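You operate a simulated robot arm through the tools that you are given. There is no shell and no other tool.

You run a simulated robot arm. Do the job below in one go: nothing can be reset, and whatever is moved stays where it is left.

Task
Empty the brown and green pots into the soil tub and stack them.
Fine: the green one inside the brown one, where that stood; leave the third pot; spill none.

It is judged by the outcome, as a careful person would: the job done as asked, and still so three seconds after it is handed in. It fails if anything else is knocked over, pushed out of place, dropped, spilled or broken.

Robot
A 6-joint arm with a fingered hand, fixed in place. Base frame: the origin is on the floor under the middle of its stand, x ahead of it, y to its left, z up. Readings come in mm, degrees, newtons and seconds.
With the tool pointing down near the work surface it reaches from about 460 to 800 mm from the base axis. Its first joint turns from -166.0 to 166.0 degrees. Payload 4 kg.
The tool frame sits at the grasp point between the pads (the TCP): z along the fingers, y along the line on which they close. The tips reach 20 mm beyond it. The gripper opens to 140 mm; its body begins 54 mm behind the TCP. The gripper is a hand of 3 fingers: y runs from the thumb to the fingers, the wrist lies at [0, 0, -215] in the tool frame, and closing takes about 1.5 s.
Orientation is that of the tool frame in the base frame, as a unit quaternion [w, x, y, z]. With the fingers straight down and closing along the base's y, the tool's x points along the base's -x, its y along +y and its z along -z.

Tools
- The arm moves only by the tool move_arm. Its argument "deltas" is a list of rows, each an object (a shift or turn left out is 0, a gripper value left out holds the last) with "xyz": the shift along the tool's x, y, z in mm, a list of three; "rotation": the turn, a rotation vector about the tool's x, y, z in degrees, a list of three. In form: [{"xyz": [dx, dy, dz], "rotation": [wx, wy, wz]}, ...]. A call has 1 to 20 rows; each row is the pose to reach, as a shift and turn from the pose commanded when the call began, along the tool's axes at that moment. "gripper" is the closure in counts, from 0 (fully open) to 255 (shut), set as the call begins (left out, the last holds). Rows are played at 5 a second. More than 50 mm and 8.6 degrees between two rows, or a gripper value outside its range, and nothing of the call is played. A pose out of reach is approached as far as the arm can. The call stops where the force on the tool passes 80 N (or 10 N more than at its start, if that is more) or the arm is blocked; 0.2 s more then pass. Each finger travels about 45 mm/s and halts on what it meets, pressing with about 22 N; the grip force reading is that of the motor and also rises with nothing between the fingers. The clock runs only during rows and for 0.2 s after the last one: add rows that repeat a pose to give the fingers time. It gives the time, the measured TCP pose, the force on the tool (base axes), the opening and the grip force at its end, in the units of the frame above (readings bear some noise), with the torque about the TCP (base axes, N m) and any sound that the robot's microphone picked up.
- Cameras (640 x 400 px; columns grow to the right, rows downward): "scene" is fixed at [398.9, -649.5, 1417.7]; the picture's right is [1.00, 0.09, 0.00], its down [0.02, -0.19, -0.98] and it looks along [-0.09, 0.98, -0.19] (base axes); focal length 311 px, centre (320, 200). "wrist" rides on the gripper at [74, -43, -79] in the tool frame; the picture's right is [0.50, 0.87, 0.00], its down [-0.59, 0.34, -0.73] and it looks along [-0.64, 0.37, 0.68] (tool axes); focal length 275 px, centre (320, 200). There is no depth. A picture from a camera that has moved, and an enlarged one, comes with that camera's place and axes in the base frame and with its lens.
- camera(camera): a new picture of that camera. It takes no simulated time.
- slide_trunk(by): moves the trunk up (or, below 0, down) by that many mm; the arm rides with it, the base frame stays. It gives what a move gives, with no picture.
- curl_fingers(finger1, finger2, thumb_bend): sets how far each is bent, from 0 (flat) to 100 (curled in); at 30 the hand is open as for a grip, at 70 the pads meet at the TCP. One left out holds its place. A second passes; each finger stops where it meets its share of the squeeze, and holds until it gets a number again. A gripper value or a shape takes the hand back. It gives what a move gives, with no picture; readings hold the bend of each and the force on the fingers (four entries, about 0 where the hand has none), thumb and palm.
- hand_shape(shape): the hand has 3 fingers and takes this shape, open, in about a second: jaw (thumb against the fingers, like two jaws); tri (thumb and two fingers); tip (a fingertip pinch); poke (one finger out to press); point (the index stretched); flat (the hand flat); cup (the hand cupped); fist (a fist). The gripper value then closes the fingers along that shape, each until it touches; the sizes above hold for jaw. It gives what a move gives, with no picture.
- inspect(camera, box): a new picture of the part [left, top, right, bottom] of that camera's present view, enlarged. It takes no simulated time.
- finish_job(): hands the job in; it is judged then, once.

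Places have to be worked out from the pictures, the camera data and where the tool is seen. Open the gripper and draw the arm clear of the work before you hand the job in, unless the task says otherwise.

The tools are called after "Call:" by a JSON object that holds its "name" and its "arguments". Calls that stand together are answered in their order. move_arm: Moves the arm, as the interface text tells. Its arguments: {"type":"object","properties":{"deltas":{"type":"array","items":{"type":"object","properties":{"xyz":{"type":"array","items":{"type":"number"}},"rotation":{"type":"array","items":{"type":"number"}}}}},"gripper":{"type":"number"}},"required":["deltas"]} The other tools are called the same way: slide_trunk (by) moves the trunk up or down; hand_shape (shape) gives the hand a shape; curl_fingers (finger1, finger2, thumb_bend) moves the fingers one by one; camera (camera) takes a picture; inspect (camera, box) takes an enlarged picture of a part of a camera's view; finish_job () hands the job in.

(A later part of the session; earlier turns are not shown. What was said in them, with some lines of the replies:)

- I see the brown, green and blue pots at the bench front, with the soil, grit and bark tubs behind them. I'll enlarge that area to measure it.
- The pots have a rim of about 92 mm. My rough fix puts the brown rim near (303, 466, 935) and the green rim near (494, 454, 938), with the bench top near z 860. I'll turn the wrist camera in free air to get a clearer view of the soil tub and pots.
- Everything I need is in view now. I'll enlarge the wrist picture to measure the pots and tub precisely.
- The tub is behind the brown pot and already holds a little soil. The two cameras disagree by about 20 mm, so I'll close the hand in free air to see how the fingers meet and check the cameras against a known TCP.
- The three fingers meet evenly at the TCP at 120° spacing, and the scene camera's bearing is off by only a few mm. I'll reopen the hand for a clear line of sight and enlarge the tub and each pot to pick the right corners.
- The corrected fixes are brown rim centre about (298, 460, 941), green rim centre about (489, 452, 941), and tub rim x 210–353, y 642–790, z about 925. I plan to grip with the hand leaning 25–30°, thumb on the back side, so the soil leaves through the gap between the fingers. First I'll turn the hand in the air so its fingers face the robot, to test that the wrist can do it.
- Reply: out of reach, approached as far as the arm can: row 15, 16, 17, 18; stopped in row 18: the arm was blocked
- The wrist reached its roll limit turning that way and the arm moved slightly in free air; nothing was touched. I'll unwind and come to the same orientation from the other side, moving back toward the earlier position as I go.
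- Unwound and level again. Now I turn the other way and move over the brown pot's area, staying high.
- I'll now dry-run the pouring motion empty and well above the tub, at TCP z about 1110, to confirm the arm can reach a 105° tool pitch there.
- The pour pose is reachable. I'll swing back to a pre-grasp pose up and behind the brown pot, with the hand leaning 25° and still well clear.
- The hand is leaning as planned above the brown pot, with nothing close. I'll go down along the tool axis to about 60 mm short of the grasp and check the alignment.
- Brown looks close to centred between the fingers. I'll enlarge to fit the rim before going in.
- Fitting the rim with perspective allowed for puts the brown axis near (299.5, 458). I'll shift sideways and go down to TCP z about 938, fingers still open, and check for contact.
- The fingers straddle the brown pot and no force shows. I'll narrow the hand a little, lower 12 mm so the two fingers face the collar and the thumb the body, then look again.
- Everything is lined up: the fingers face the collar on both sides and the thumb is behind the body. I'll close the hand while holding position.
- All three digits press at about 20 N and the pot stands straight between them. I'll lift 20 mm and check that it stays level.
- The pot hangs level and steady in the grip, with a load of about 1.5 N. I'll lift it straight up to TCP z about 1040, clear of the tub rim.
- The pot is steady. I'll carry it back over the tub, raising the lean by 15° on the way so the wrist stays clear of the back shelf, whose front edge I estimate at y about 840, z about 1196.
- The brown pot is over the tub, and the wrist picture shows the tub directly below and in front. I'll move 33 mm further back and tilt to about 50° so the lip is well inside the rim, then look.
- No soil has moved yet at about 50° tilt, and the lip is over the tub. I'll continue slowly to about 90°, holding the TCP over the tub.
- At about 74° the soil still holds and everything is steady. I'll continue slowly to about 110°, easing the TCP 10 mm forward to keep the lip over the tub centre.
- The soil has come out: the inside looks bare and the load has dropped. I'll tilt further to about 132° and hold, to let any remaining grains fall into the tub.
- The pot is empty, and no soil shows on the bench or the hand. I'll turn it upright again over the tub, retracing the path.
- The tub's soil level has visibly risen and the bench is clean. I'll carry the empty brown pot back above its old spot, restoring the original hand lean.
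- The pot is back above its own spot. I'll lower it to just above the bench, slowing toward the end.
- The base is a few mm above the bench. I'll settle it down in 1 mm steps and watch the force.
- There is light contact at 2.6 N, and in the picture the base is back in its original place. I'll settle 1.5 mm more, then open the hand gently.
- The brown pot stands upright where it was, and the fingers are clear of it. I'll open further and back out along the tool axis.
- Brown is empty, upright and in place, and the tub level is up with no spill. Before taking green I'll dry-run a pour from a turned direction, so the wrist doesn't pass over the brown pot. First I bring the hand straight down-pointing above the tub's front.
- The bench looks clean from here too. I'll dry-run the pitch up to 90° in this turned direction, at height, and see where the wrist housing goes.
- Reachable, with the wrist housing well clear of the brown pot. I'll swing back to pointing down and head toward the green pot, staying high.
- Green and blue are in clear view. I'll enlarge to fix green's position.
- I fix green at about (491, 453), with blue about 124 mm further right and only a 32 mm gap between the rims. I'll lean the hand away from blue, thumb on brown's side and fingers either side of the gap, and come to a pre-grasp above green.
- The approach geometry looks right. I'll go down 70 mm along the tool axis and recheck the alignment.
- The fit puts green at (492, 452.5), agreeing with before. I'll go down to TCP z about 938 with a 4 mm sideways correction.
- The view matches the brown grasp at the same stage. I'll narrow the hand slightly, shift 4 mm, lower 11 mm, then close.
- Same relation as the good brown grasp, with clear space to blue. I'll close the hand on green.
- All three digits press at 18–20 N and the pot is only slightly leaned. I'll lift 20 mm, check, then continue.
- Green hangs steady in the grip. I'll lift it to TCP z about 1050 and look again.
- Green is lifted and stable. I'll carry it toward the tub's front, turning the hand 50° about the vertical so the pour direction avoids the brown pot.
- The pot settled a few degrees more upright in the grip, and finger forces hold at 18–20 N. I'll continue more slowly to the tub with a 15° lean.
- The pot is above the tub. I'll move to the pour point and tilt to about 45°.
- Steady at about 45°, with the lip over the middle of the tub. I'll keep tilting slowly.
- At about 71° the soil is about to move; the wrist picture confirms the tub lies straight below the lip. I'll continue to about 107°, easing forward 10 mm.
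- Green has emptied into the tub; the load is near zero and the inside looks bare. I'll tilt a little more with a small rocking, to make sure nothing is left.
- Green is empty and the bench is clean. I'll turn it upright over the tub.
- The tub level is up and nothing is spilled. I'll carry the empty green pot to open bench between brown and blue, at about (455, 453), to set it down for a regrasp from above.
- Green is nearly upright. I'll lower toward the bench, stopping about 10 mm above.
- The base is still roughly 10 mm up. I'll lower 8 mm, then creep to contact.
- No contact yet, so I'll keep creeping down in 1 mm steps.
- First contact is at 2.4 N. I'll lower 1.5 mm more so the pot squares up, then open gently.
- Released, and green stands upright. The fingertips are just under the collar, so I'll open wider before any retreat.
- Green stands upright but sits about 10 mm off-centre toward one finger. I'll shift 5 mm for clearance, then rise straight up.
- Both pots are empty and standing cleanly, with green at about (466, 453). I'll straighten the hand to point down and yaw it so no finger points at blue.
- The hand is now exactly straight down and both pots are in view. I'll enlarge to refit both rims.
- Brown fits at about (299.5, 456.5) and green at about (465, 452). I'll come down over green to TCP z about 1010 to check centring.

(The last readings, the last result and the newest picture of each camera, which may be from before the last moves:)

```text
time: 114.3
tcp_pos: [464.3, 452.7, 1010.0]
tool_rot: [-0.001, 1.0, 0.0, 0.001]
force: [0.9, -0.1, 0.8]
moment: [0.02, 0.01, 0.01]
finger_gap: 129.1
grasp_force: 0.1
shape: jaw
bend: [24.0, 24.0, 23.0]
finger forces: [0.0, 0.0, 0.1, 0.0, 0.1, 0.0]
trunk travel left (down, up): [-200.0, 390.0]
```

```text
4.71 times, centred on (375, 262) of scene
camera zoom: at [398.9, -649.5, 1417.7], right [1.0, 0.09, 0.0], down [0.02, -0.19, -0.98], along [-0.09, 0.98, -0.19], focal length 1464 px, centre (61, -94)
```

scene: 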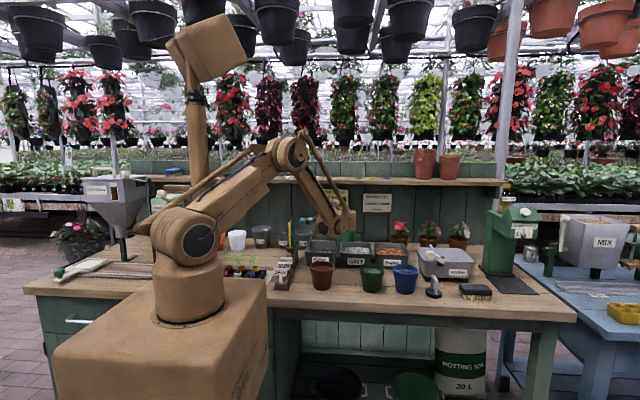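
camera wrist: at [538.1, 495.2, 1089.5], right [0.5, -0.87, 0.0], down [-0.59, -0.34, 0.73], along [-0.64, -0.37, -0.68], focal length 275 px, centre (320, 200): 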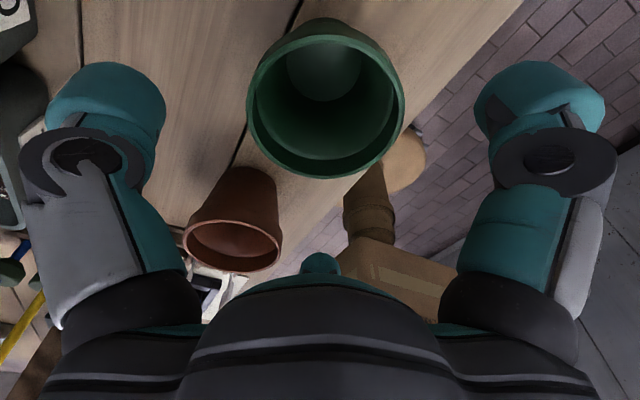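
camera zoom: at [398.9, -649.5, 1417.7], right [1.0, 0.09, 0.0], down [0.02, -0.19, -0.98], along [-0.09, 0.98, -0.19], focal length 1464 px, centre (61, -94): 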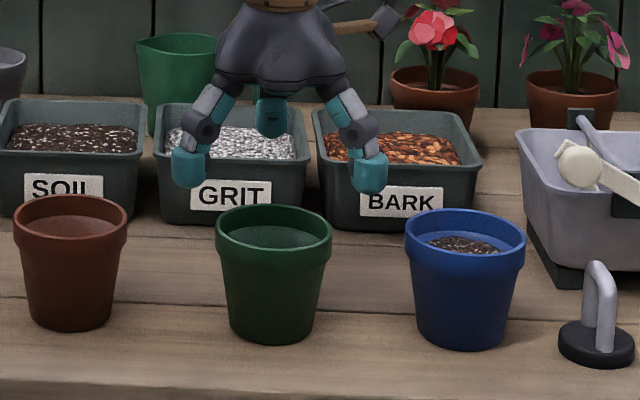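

Green is centred within a few mm. I'll lower to TCP z about 941, level with green's rim, so the fingertips cover just the collar.

Call:
{"name": "move_arm", "arguments": {"deltas": [{"xyz": [-0.5, 1.5, 20]}, {"xyz": [-0.5, 1.5, 40]}, {"xyz": [-0.5, 1.5, 55]}, {"xyz": [-0.5, 1.5, 64]}, {"xyz": [-0.5, 1.5, 69]}, {"xyz": [-0.5, 1.5, 69]}]}}

Call:
{"name": "camera", "arguments": {"camera": "wrist"}}

Call:
{"name": "inspect", "arguments": {"camera": "scene", "box": [325, 220, 425, 305]}}

```text
time: 115.7
tcp_pos: [463.5, 450.4, 942.9]
tool_rot: [-0.001, 1.0, 0.0, 0.001]
force: [0.3, 1.1, 0.5]
moment: [-0.01, -0.01, 0.01]
finger_gap: 128.9
grasp_force: 0.1
shape: jaw
bend: [24.0, 24.0, 23.0]
finger forces: [0.0, 0.0, 0.0, 0.0, 0.1, 0.0]
trunk travel left (down, up): [-200.0, 390.0]
```

```text
taken
camera wrist: at [537.7, 492.6, 1021.7], right [0.5, -0.87, 0.0], down [-0.59, -0.34, 0.73], along [-0.64, -0.37, -0.68], focal length 275 px, centre (320, 200)
```

wrist: 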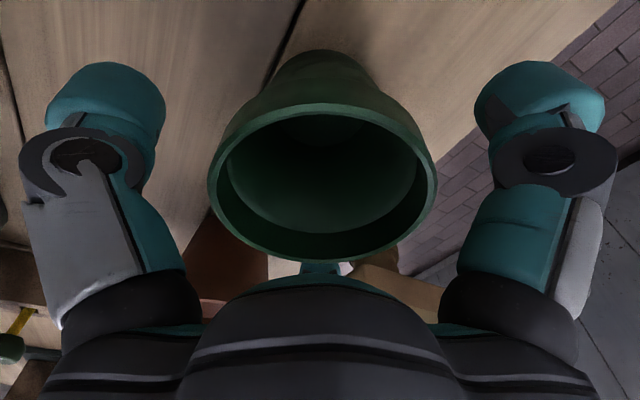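

```text
4.71 times, centred on (375, 262) of scene
camera zoom: at [398.9, -649.5, 1417.7], right [1.0, 0.09, 0.0], down [0.02, -0.19, -0.98], along [-0.09, 0.98, -0.19], focal length 1464 px, centre (61, -94)
```

zoom: 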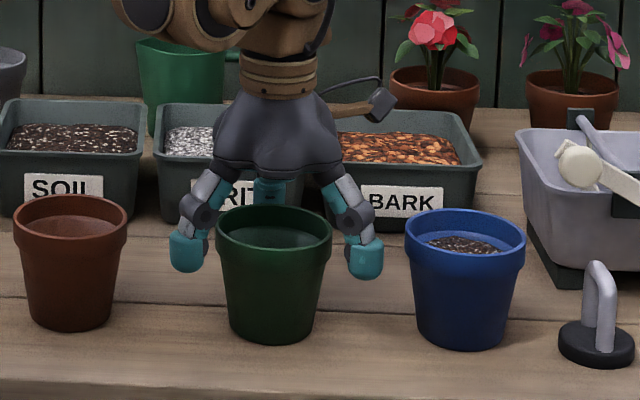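

The hand straddles green evenly. I'll rise 5 mm so the tips end at the collar's lower edge and can't catch brown's rim later, then close.

Call:
{"name": "move_arm", "arguments": {"deltas": [{"xyz": [-1, 0.5, -3]}, {"xyz": [-1, 0.5, -5]}, {"xyz": [-1, 0.5, -5]}]}}

Call:
{"name": "move_arm", "arguments": {"deltas": [{}, {}, {}, {}, {}, {}, {}, {}], "gripper": 255}}

Call:
{"name": "camera", "arguments": {"camera": "wrist"}}

Call:
{"name": "inspect", "arguments": {"camera": "scene", "box": [335, 225, 415, 300]}}

```text
time: 116.5
tcp_pos: [462.9, 450.8, 947.2]
tool_rot: [0.0, 1.0, 0.0, 0.001]
force: [0.1, 0.3, -0.5]
moment: [0.01, 0.0, 0.0]
finger_gap: 128.9
grasp_force: 0.1
shape: jaw
bend: [24.0, 24.0, 23.0]
finger forces: [0.0, 0.0, 0.1, 0.0, 0.0, 0.0]
trunk travel left (down, up): [-200.0, 390.0]
```

```text
time: 118.3
tcp_pos: [463.7, 448.9, 948.0]
tool_rot: [-0.001, 1.0, 0.0, 0.001]
force: [0.3, -0.1, 0.2]
moment: [-0.03, 0.0, 0.0]
finger_gap: 83.5
grasp_force: 22.1
shape: jaw
bend: [31.0, 31.0, 29.0]
finger forces: [19.3, 19.3, 0.0, 0.0, 20.4, 0.0]
trunk travel left (down, up): [-200.0, 390.0]
```

```text
taken
camera wrist: at [537.0, 492.0, 1026.3], right [0.5, -0.87, 0.0], down [-0.59, -0.34, 0.73], along [-0.64, -0.37, -0.68], focal length 275 px, centre (320, 200)
```

wrist: 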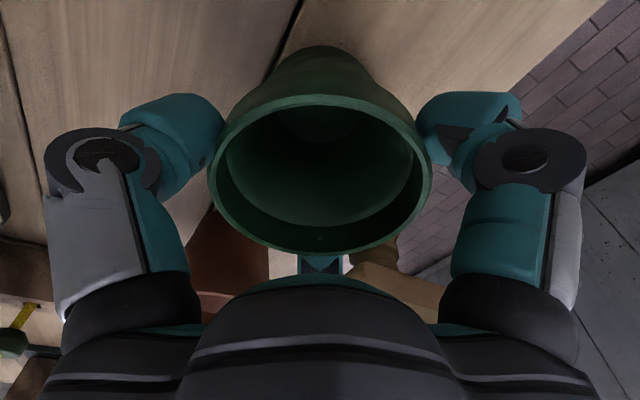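

```text
5.33 times, centred on (375, 262) of scene
camera zoom: at [398.9, -649.5, 1417.7], right [1.0, 0.09, 0.0], down [0.02, -0.19, -0.98], along [-0.09, 0.98, -0.19], focal length 1659 px, centre (27, -133)
```

zoom: 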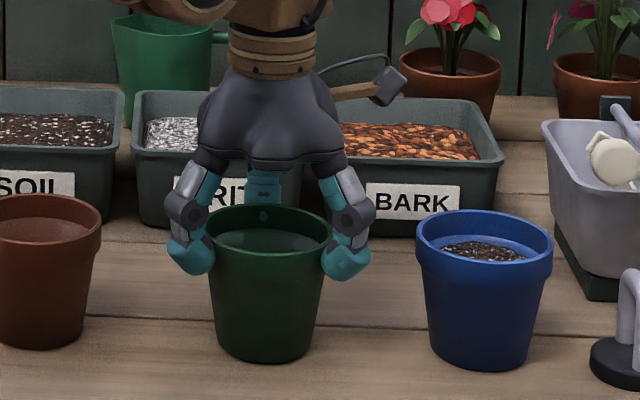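

Even grip on the collar at about 19–20 N each. I'll lift 20 mm and check the pot hangs straight.

Call:
{"name": "move_arm", "arguments": {"deltas": [{"xyz": [0, 0, -5]}, {"xyz": [0, 0, -10]}, {"xyz": [0, 0, -15]}, {"xyz": [0, 0, -20]}, {"xyz": [0, 0, -20]}]}}

Call:
{"name": "inspect", "arguments": {"camera": "scene", "box": [335, 225, 415, 300]}}

Call:
{"name": "camera", "arguments": {"camera": "wrist"}}

```text
time: 119.5
tcp_pos: [463.1, 449.7, 968.2]
tool_rot: [0.0, 1.0, 0.001, 0.0]
force: [-0.5, -0.8, 0.2]
moment: [0.03, 0.0, -0.02]
finger_gap: 83.3
grasp_force: 21.9
shape: jaw
bend: [31.0, 31.0, 29.0]
finger forces: [19.4, 19.3, 0.0, 0.0, 20.5, 0.0]
trunk travel left (down, up): [-200.0, 390.0]
```

```text
5.33 times, centred on (375, 262) of scene
camera zoom: at [398.9, -649.5, 1417.7], right [1.0, 0.09, 0.0], down [0.02, -0.19, -0.98], along [-0.09, 0.98, -0.19], focal length 1659 px, centre (27, -133)
```

zoom: 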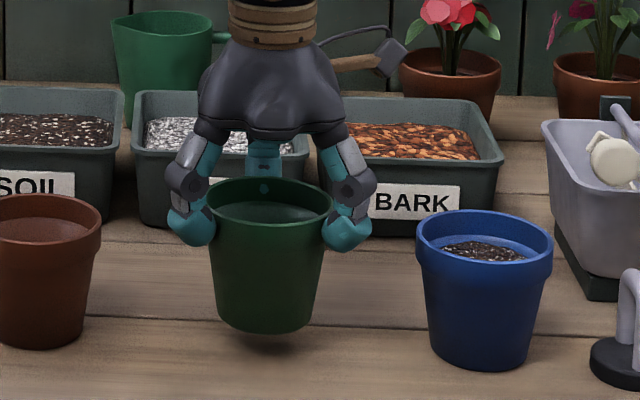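

```text
taken
camera wrist: at [536.8, 491.9, 1047.2], right [0.5, -0.87, 0.0], down [-0.59, -0.34, 0.73], along [-0.64, -0.37, -0.68], focal length 275 px, centre (320, 200)
```

wrist: 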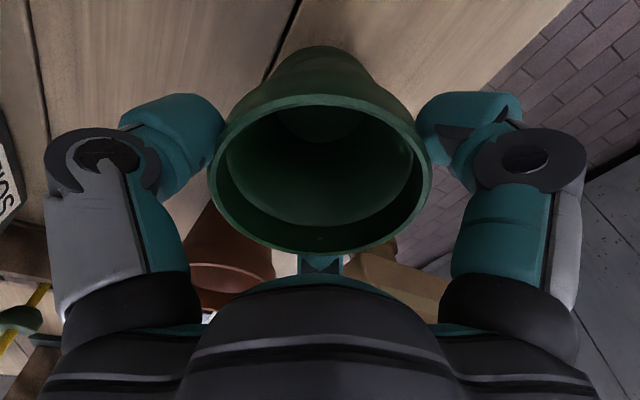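

It hangs straight. I'll lift to TCP z about 1055 so its base clears brown's rim by about 25 mm.

Call:
{"name": "move_arm", "arguments": {"deltas": [{"xyz": [0, 0, -12]}, {"xyz": [0, 0, -32]}, {"xyz": [0, 0, -55]}, {"xyz": [0, 0, -75]}, {"xyz": [0, 0, -87]}, {"xyz": [0, 0, -87]}]}}

Call:
{"name": "move_arm", "arguments": {"deltas": [{"xyz": [-6, -0.2, 0]}, {"xyz": [-18, -0.6, 0]}, {"xyz": [-36, -1.1, 0]}, {"xyz": [-56, -1.7, 0]}, {"xyz": [-76, -2.3, 0]}, {"xyz": [-96, -3, 0]}, {"xyz": [-116, -3.6, 0]}, {"xyz": [-134, -4.2, 0]}, {"xyz": [-149, -4.7, 0]}, {"xyz": [-159, -5, 0]}, {"xyz": [-164, -5.2, 0]}, {"xyz": [-164, -5.2, 0]}]}}

Call:
{"name": "camera", "arguments": {"camera": "wrist"}}

Call:
{"name": "inspect", "arguments": {"camera": "scene", "box": [280, 215, 370, 300]}}

```text
time: 120.9
tcp_pos: [462.3, 449.6, 1053.7]
tool_rot: [-0.001, 1.0, 0.001, 0.002]
force: [-0.6, -0.5, -0.2]
moment: [0.0, -0.02, 0.01]
finger_gap: 83.5
grasp_force: 21.9
shape: jaw
bend: [31.0, 31.0, 29.0]
finger forces: [19.4, 19.5, 0.0, 0.0, 20.5, 0.0]
trunk travel left (down, up): [-200.0, 390.0]
```

```text
time: 123.5
tcp_pos: [300.3, 456.0, 1053.3]
tool_rot: [-0.001, 1.0, 0.001, 0.001]
force: [-0.4, -1.0, -1.0]
moment: [-0.01, -0.03, -0.03]
finger_gap: 83.8
grasp_force: 21.8
shape: jaw
bend: [31.0, 31.0, 29.0]
finger forces: [19.3, 19.3, 0.1, 0.1, 20.5, 0.0]
trunk travel left (down, up): [-200.0, 390.0]
```

```text
taken
camera wrist: at [372.7, 497.6, 1132.4], right [0.5, -0.87, 0.0], down [-0.59, -0.34, 0.73], along [-0.64, -0.36, -0.68], focal length 275 px, centre (320, 200)
```

wrist: 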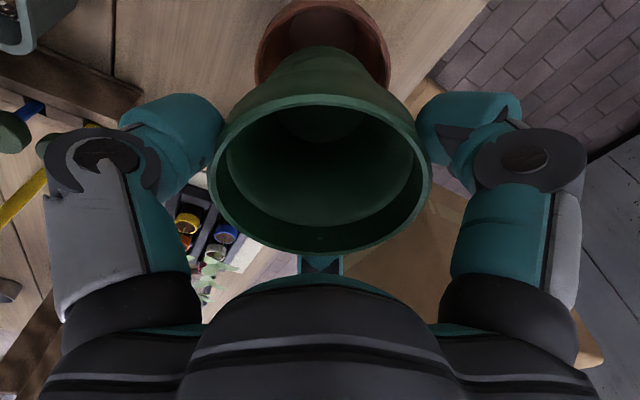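

```text
4.71 times, centred on (325, 258) of scene
camera zoom: at [398.9, -649.5, 1417.7], right [1.0, 0.09, 0.0], down [0.02, -0.19, -0.98], along [-0.09, 0.98, -0.19], focal length 1464 px, centre (296, -71)
```

zoom: 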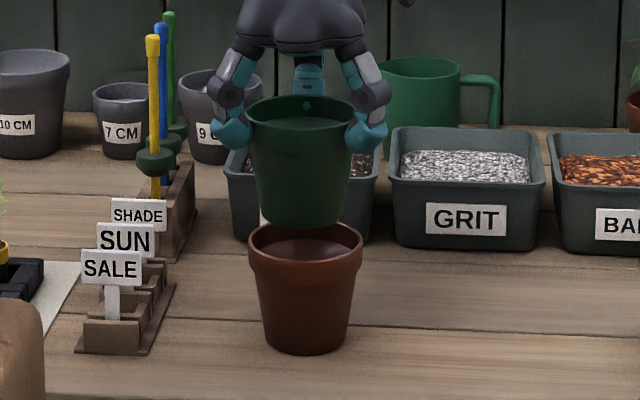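

Seen from both cameras, green's base is centred over brown within about 2 mm, and the nesting tolerance is about ±9 mm. I'll correct 1–2 mm and lower green into brown partway.

Call:
{"name": "move_arm", "arguments": {"deltas": [{"xyz": [0.7, 1.3, 8]}, {"xyz": [0.7, 1.3, 20]}, {"xyz": [0.7, 1.3, 32]}, {"xyz": [0.7, 1.3, 44]}, {"xyz": [0.7, 1.3, 54]}, {"xyz": [0.7, 1.3, 60]}, {"xyz": [0.7, 1.3, 60]}]}}

Call:
{"name": "camera", "arguments": {"camera": "wrist"}}

Call:
{"name": "inspect", "arguments": {"camera": "scene", "box": [285, 220, 365, 300]}}

```text
time: 125.1
tcp_pos: [299.9, 455.8, 993.8]
tool_rot: [-0.001, 1.0, 0.0, 0.001]
force: [0.0, 0.3, 0.3]
moment: [0.03, -0.02, -0.01]
finger_gap: 83.4
grasp_force: 21.3
shape: jaw
bend: [31.0, 31.0, 29.0]
finger forces: [19.5, 19.4, 0.0, 0.0, 20.7, 0.1]
trunk travel left (down, up): [-200.0, 390.0]
```

```text
taken
camera wrist: at [373.6, 497.2, 1073.2], right [0.5, -0.87, 0.0], down [-0.59, -0.34, 0.73], along [-0.64, -0.37, -0.68], focal length 275 px, centre (320, 200)
```

wrist: 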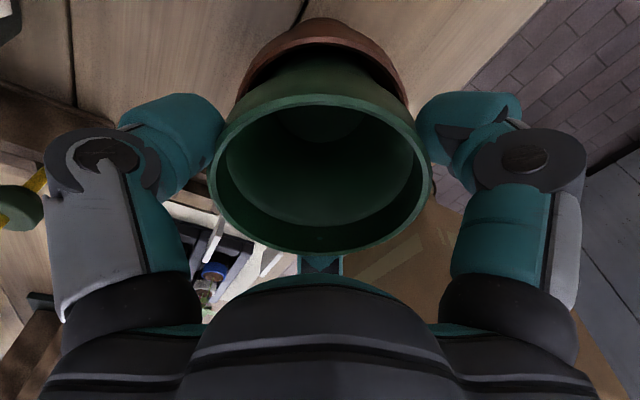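

```text
5.00 times, centred on (325, 260) of scene
camera zoom: at [398.9, -649.5, 1417.7], right [1.0, 0.09, 0.0], down [0.02, -0.19, -0.98], along [-0.09, 0.98, -0.19], focal length 1555 px, centre (295, -100)
```

zoom: 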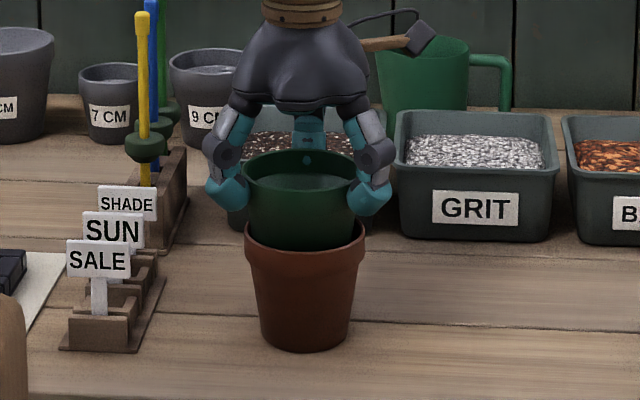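

Green slides into brown without touching, with even gaps. I'll continue down another 14 mm with a 1.5 mm x correction, watching the force.

Call:
{"name": "move_arm", "arguments": {"deltas": [{"xyz": [1, 0, 3]}, {"xyz": [1.5, 0, 6]}, {"xyz": [1.5, 0, 9]}, {"xyz": [1.5, 0, 12]}, {"xyz": [1.5, 0, 14]}, {"xyz": [1.5, 0, 14]}]}}

Call:
{"name": "inspect", "arguments": {"camera": "scene", "box": [285, 220, 365, 300]}}

Call:
{"name": "camera", "arguments": {"camera": "wrist"}}

```text
time: 126.5
tcp_pos: [301.2, 452.8, 979.2]
tool_rot: [-0.001, 1.0, 0.0, 0.001]
force: [0.1, 0.3, -0.7]
moment: [0.02, -0.04, -0.01]
finger_gap: 83.3
grasp_force: 22.0
shape: jaw
bend: [31.0, 31.0, 29.0]
finger forces: [19.3, 19.4, 0.0, 0.1, 20.8, 0.1]
trunk travel left (down, up): [-200.0, 390.0]
```

```text
5.00 times, centred on (325, 260) of scene
camera zoom: at [398.9, -649.5, 1417.7], right [1.0, 0.09, 0.0], down [0.02, -0.19, -0.98], along [-0.09, 0.98, -0.19], focal length 1555 px, centre (295, -100)
```

zoom: 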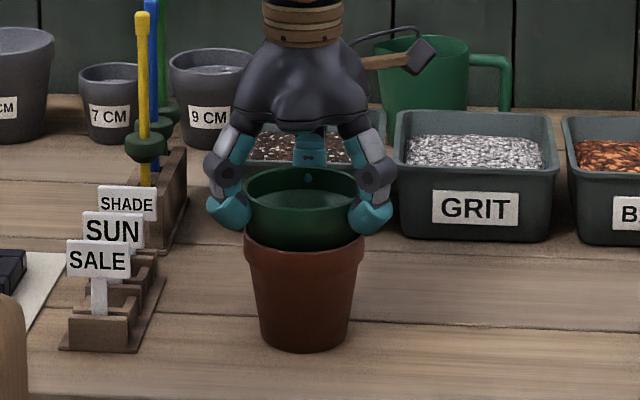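

```text
taken
camera wrist: at [374.4, 496.7, 1059.0], right [0.5, -0.87, 0.0], down [-0.59, -0.34, 0.73], along [-0.64, -0.37, -0.68], focal length 275 px, centre (320, 200)
```

wrist: 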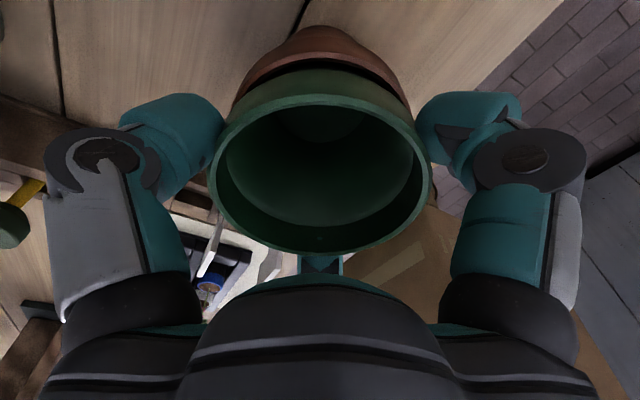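

Still no contact. I'll lower 8 mm more in 2 mm steps.

Call:
{"name": "move_arm", "arguments": {"deltas": [{"xyz": [0, 0, 2]}, {"xyz": [0, 0, 4]}, {"xyz": [0, 0, 6]}, {"xyz": [0, 0, 8]}, {"xyz": [0, 0, 8]}]}}

Call:
{"name": "inspect", "arguments": {"camera": "scene", "box": [285, 220, 365, 300]}}

Call:
{"name": "camera", "arguments": {"camera": "wrist"}}

```text
time: 127.7
tcp_pos: [299.4, 452.5, 972.7]
tool_rot: [-0.002, 1.0, 0.0, 0.001]
force: [2.7, 6.7, 28.1]
moment: [0.32, -0.08, 0.0]
finger_gap: 83.3
grasp_force: 21.7
shape: jaw
bend: [30.0, 31.0, 28.0]
finger forces: [23.1, 22.1, 0.0, 0.0, 25.8, 0.1]
trunk travel left (down, up): [-200.0, 390.0]
```

```text
5.00 times, centred on (325, 260) of scene
camera zoom: at [398.9, -649.5, 1417.7], right [1.0, 0.09, 0.0], down [0.02, -0.19, -0.98], along [-0.09, 0.98, -0.19], focal length 1555 px, centre (295, -100)
```

zoom: 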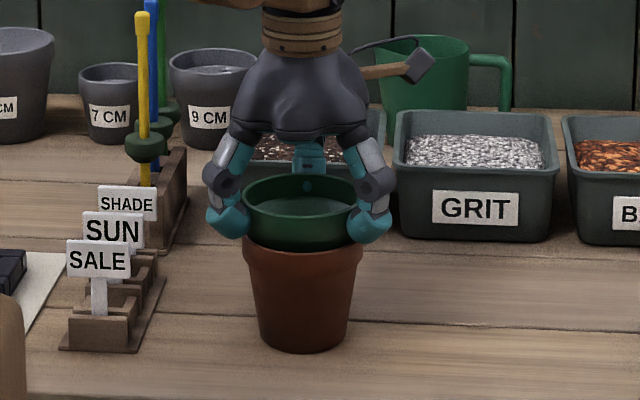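

```text
taken
camera wrist: at [373.7, 495.7, 1052.0], right [0.5, -0.87, 0.0], down [-0.59, -0.34, 0.73], along [-0.63, -0.36, -0.68], focal length 275 px, centre (320, 200)
```

wrist: 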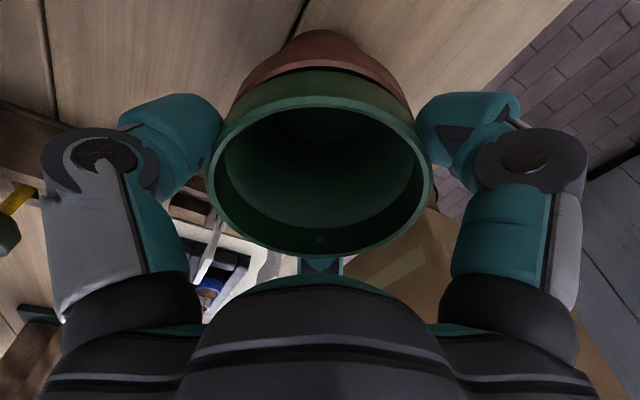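

Contact is at 28 N with green's rim about 24 mm above brown's, which is about where same-taper pots seat. A small sideways force in +y suggests I'm 1–2 mm low in y, so I'll ease up 1.5 mm, shift +1.5 mm in y and read the force.

Call:
{"name": "move_arm", "arguments": {"deltas": [{"xyz": [0, 0, -1]}, {"xyz": [0, -0.8, -1.5]}, {"xyz": [0, -1.5, -1.5]}, {"xyz": [0, -1.5, -1.5]}]}}

Call:
{"name": "inspect", "arguments": {"camera": "scene", "box": [300, 235, 350, 295]}}

```text
time: 128.7
tcp_pos: [301.1, 455.2, 974.7]
tool_rot: [-0.001, 1.0, 0.0, 0.001]
force: [-0.6, -1.9, 4.3]
moment: [-0.07, -0.02, 0.0]
finger_gap: 83.3
grasp_force: 22.2
shape: jaw
bend: [30.0, 30.0, 29.0]
finger forces: [23.3, 23.2, 0.0, 0.0, 22.1, 0.0]
trunk travel left (down, up): [-200.0, 390.0]
```

```text
6.67 times, centred on (325, 265) of scene
camera zoom: at [398.9, -649.5, 1417.7], right [1.0, 0.09, 0.0], down [0.02, -0.19, -0.98], along [-0.09, 0.98, -0.19], focal length 2074 px, centre (287, -233)
```

zoom: 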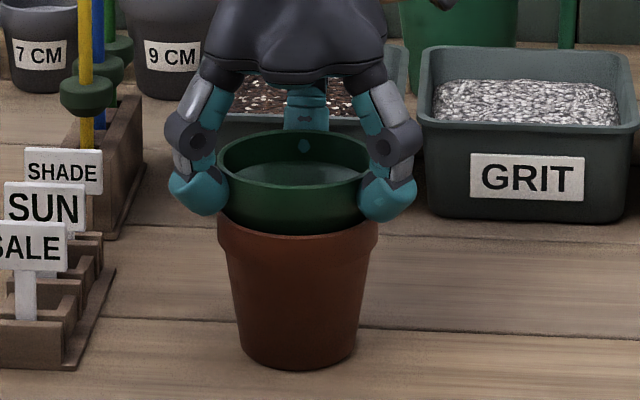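

The force has dropped to 4 N and the pots are coaxial: green is seated by its taper in brown. I'll press lightly back 1 mm so it sits firmly, then open gently.

Call:
{"name": "move_arm", "arguments": {"deltas": [{"xyz": [0, 0, 0.5]}, {"xyz": [0, 0, 1]}, {"xyz": [0, 0, 1]}]}}

Call:
{"name": "move_arm", "arguments": {"deltas": [{}, {}, {}, {}, {}, {}], "gripper": 75}}

Call:
{"name": "camera", "arguments": {"camera": "wrist"}}

Call:
{"name": "inspect", "arguments": {"camera": "scene", "box": [300, 235, 350, 295]}}

```text
time: 129.5
tcp_pos: [301.4, 454.7, 974.1]
tool_rot: [-0.002, 1.0, 0.0, 0.001]
force: [1.1, 0.1, 19.6]
moment: [0.06, -0.08, -0.05]
finger_gap: 83.5
grasp_force: 21.8
shape: jaw
bend: [30.0, 30.0, 28.0]
finger forces: [23.1, 22.4, 0.0, 0.2, 23.2, 0.1]
trunk travel left (down, up): [-200.0, 390.0]
```

```text
time: 130.9
tcp_pos: [300.3, 455.5, 972.9]
tool_rot: [-0.001, 1.0, 0.0, 0.0]
force: [-0.5, -0.9, 0.4]
moment: [0.0, -0.01, 0.0]
finger_gap: 98.3
grasp_force: 0.0
shape: jaw
bend: [26.0, 26.0, 25.0]
finger forces: [0.0, 0.0, 0.1, 0.0, 0.0, 0.0]
trunk travel left (down, up): [-200.0, 390.0]
```

```text
taken
camera wrist: at [374.5, 498.0, 1051.5], right [0.5, -0.87, 0.0], down [-0.59, -0.34, 0.73], along [-0.64, -0.37, -0.68], focal length 275 px, centre (320, 200)
```

wrist: 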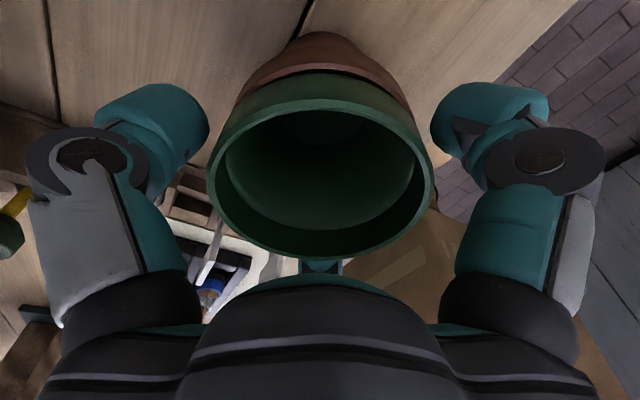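

```text
6.67 times, centred on (325, 265) of scene
camera zoom: at [398.9, -649.5, 1417.7], right [1.0, 0.09, 0.0], down [0.02, -0.19, -0.98], along [-0.09, 0.98, -0.19], focal length 2074 px, centre (287, -233)
```

zoom: 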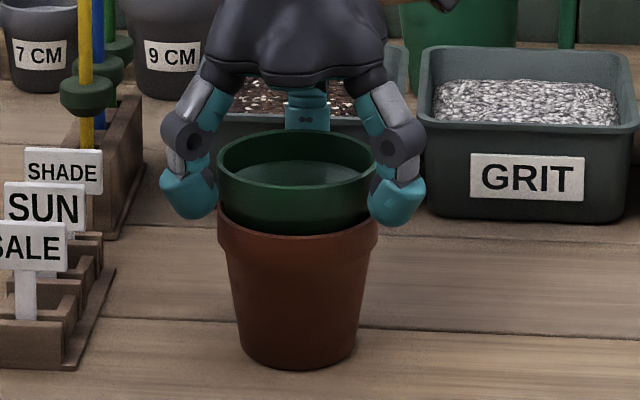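

Released: green rests level inside brown. I'll open wider and rise straight up.

Call:
{"name": "move_arm", "arguments": {"deltas": [{}, {}, {}, {"xyz": [0, 0, -6]}, {"xyz": [0, 0, -18]}, {"xyz": [0, 0, -38]}, {"xyz": [0, 0, -65]}, {"xyz": [0, 0, -100]}, {"xyz": [0, 0, -140]}, {"xyz": [0, 0, -180]}, {"xyz": [0, 0, -180]}], "gripper": 20}}

Call:
{"name": "camera", "arguments": {"camera": "wrist"}}

Call:
{"name": "inspect", "arguments": {"camera": "scene", "box": [270, 215, 430, 310]}}

Call:
{"name": "inspect", "arguments": {"camera": "scene", "box": [300, 235, 350, 295]}}

```text
time: 133.3
tcp_pos: [303.8, 455.2, 1153.6]
tool_rot: [-0.001, 1.0, 0.0, 0.001]
force: [-0.2, 0.2, 0.6]
moment: [0.01, -0.02, -0.01]
finger_gap: 128.9
grasp_force: 0.0
shape: jaw
bend: [24.0, 24.0, 23.0]
finger forces: [0.0, 0.1, 0.0, 0.1, 0.0, 0.1]
trunk travel left (down, up): [-200.0, 390.0]
```

```text
taken
camera wrist: at [376.6, 498.6, 1231.6], right [0.5, -0.87, 0.0], down [-0.59, -0.34, 0.73], along [-0.64, -0.37, -0.68], focal length 275 px, centre (320, 200)
```

wrist: 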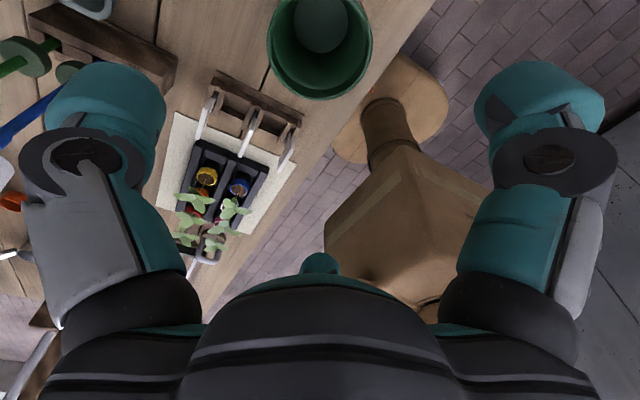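

```text
4.00 times, centred on (350, 262) of scene
camera zoom: at [398.9, -649.5, 1417.7], right [1.0, 0.09, 0.0], down [0.02, -0.19, -0.98], along [-0.09, 0.98, -0.19], focal length 1244 px, centre (200, -50)
```

zoom: 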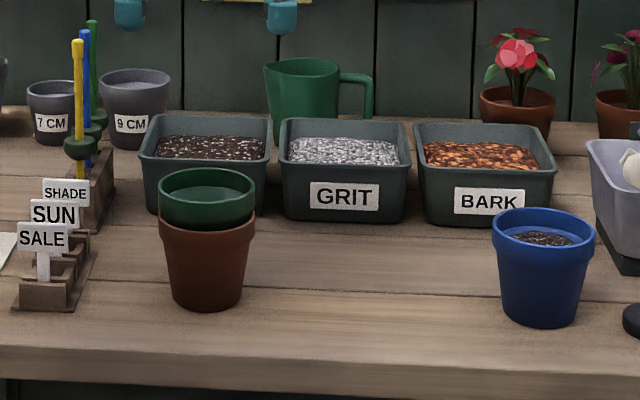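

```text
6.67 times, centred on (325, 265) of scene
camera zoom: at [398.9, -649.5, 1417.7], right [1.0, 0.09, 0.0], down [0.02, -0.19, -0.98], along [-0.09, 0.98, -0.19], focal length 2074 px, centre (287, -233)
```

zoom: 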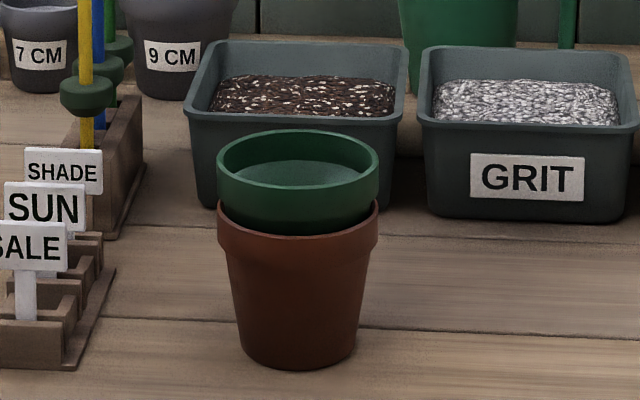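

Green is nested upright in brown, which stands where it did; blue is untouched and the bench is clean. I'll draw the arm back to its starting area and turn the wrist camera for a last look at the tub and bench.

Call:
{"name": "move_arm", "arguments": {"deltas": [{"xyz": [0, 0, -40]}, {"xyz": [0, 0, -80]}, {"xyz": [-5, 5, -110], "rotation": [0, 0, -8]}, {"xyz": [-12, 12, -128], "rotation": [0, 0, -16]}, {"xyz": [-20, 20, -128], "rotation": [0, 0, -24]}, {"xyz": [-28, 29, -128], "rotation": [0, 0, -32]}, {"xyz": [-36, 37, -128], "rotation": [0, 0, -40]}, {"xyz": [-44, 45, -128], "rotation": [0, 0, -48]}, {"xyz": [-52, 54, -128], "rotation": [0, 0, -56]}, {"xyz": [-60, 62, -128], "rotation": [0, 0, -64]}, {"xyz": [-68, 70, -128], "rotation": [0, 0, -72]}, {"xyz": [-76, 78, -128], "rotation": [0, 0, -80]}, {"xyz": [-84, 87, -128], "rotation": [0, 0, -88]}, {"xyz": [-92, 95, -128], "rotation": [0, 0, -96]}, {"xyz": [-100, 103, -128], "rotation": [0, 0, -104]}, {"xyz": [-108, 111, -128], "rotation": [0, 0, -112]}, {"xyz": [-116, 120, -128], "rotation": [0, 0, -120]}, {"xyz": [-122, 126, -128], "rotation": [0, 0, -128]}, {"xyz": [-127, 131, -128], "rotation": [0, 0, -136]}, {"xyz": [-129, 133, -128], "rotation": [0, 0, -144]}], "gripper": 0}}

Call:
{"name": "move_arm", "arguments": {"deltas": [{"rotation": [0, 0, -8]}, {"rotation": [0, 0, -16]}, {"rotation": [0, 0, -24]}, {"rotation": [0, 0, -32]}, {"rotation": [0, 0, -40]}, {"rotation": [0, 0, -48]}, {"rotation": [0, 0, -56]}, {"rotation": [0, 0, -64]}, {"rotation": [0, 0, -64]}]}}

Call:
{"name": "camera", "arguments": {"camera": "wrist"}}

Call:
{"name": "camera", "arguments": {"camera": "scene"}}

```text
time: 137.5
tcp_pos: [170.8, 321.8, 1280.5]
tool_rot: [0.0, 0.307, 0.952, 0.001]
force: [0.1, -0.4, 0.2]
moment: [-0.02, -0.04, 0.01]
finger_gap: 139.7
grasp_force: 0.0
shape: jaw
bend: [30.0, 30.0, 30.0]
finger forces: [0.1, 0.0, 0.1, 0.0, 0.1, 0.0]
trunk travel left (down, up): [-200.0, 390.0]
```

```text
time: 139.5
tcp_pos: [171.8, 321.4, 1279.9]
tool_rot: [0.001, -0.242, 0.97, 0.001]
force: [0.0, 0.0, -0.2]
moment: [0.01, 0.01, 0.01]
finger_gap: 139.9
grasp_force: 0.2
shape: jaw
bend: [30.0, 30.0, 30.0]
finger forces: [0.0, 0.0, 0.0, 0.1, 0.0, 0.1]
trunk travel left (down, up): [-200.0, 390.0]
```

```text
taken
camera wrist: at [125.6, 248.7, 1359.1], right [-0.85, 0.53, 0.0], down [0.36, 0.57, 0.74], along [0.39, 0.62, -0.68], focal length 275 px, centre (320, 200)
```

wrist: 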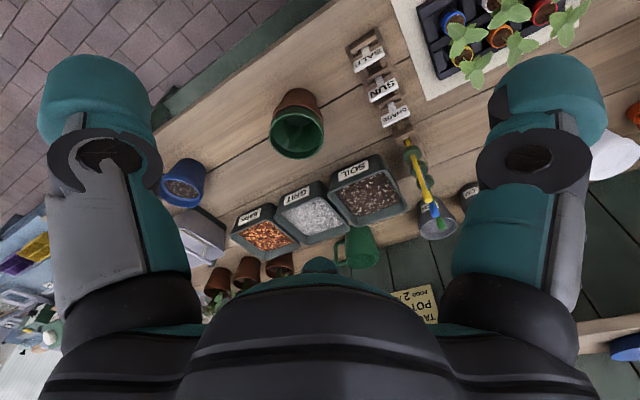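

```text
taken
```

scene: 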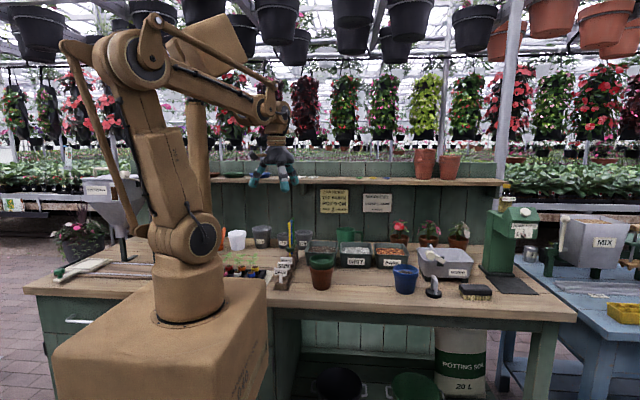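

The arm is back at its starting area with the hand open. I'll take one enlarged look at the tub, the stack and the surrounding bench before handing in.

Call:
{"name": "inspect", "arguments": {"camera": "wrist", "box": [250, 70, 420, 250]}}

Call:
{"name": "inspect", "arguments": {"camera": "wrist", "box": [255, 75, 345, 170]}}

Call:
{"name": "inspect", "arguments": {"camera": "scene", "box": [270, 225, 430, 315]}}

```text
2.22 times, centred on (335, 160) of wrist
camera zoom: at [125.6, 248.7, 1359.1], right [-0.85, 0.53, 0.0], down [0.36, 0.57, 0.74], along [0.39, 0.62, -0.68], focal length 612 px, centre (287, 289)
```

zoom: 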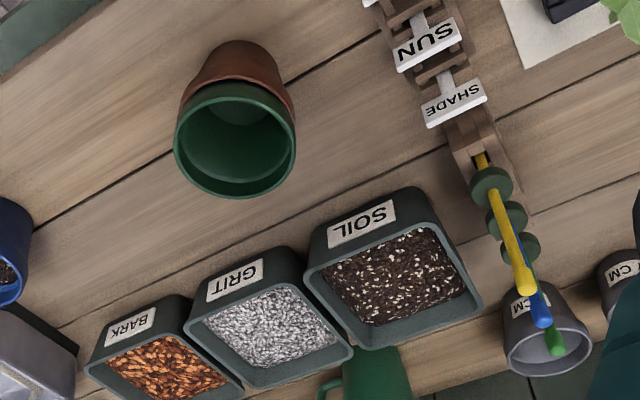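

```text
4.21 times, centred on (300, 122) of wrist
camera zoom: at [125.6, 248.7, 1359.1], right [-0.85, 0.53, 0.0], down [0.36, 0.57, 0.74], along [0.39, 0.62, -0.68], focal length 1159 px, centre (404, 526)
```

zoom: 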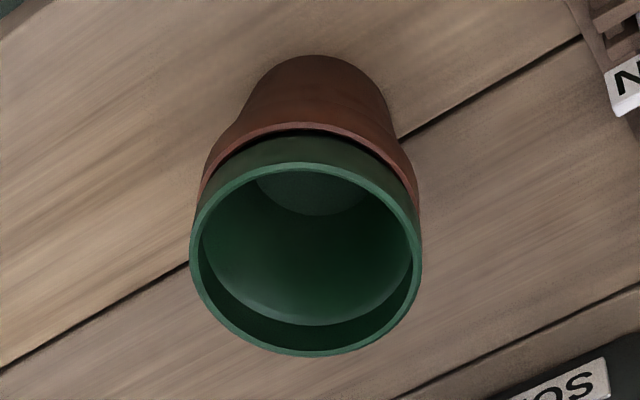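

```text
4.00 times, centred on (350, 270) of scene
camera zoom: at [398.9, -649.5, 1417.7], right [1.0, 0.09, 0.0], down [0.02, -0.19, -0.98], along [-0.09, 0.98, -0.19], focal length 1244 px, centre (200, -80)
```

zoom: 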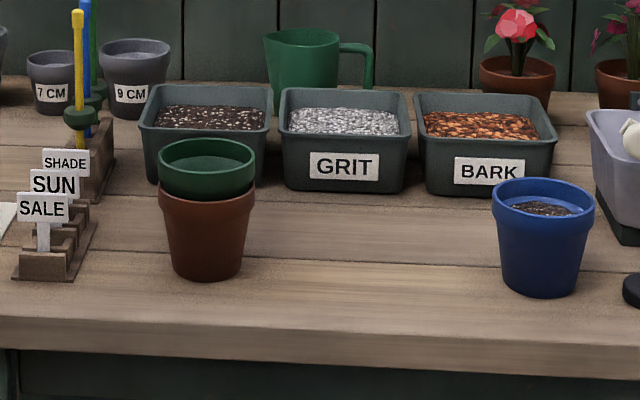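

Everything checks out. Both pots are empty, green sits level inside brown on brown's original spot, and all the soil is in the soil tub with none on the bench. Blue is untouched, the hand is open and the arm is clear, so I'm handing in.

Call:
{"name": "finish_job", "arguments": {}}

```text
The job is handed in.
```

The brown and green pots are both emptied into the soil tub. The green one is now nested inside the brown one, where the brown one stood.

In the last pictures both pots look bare inside, the stack is upright and level, and no soil shows on the bench. The blue pot is still full and where it was.

I set the empty green pot down briefly on open bench between brown and blue, so I could grip it from above before nesting it. The green rim sits about 25 mm above the brown one, which looks like the natural fit for two pots of that shape.

The arm is back near its starting position with the hand open.
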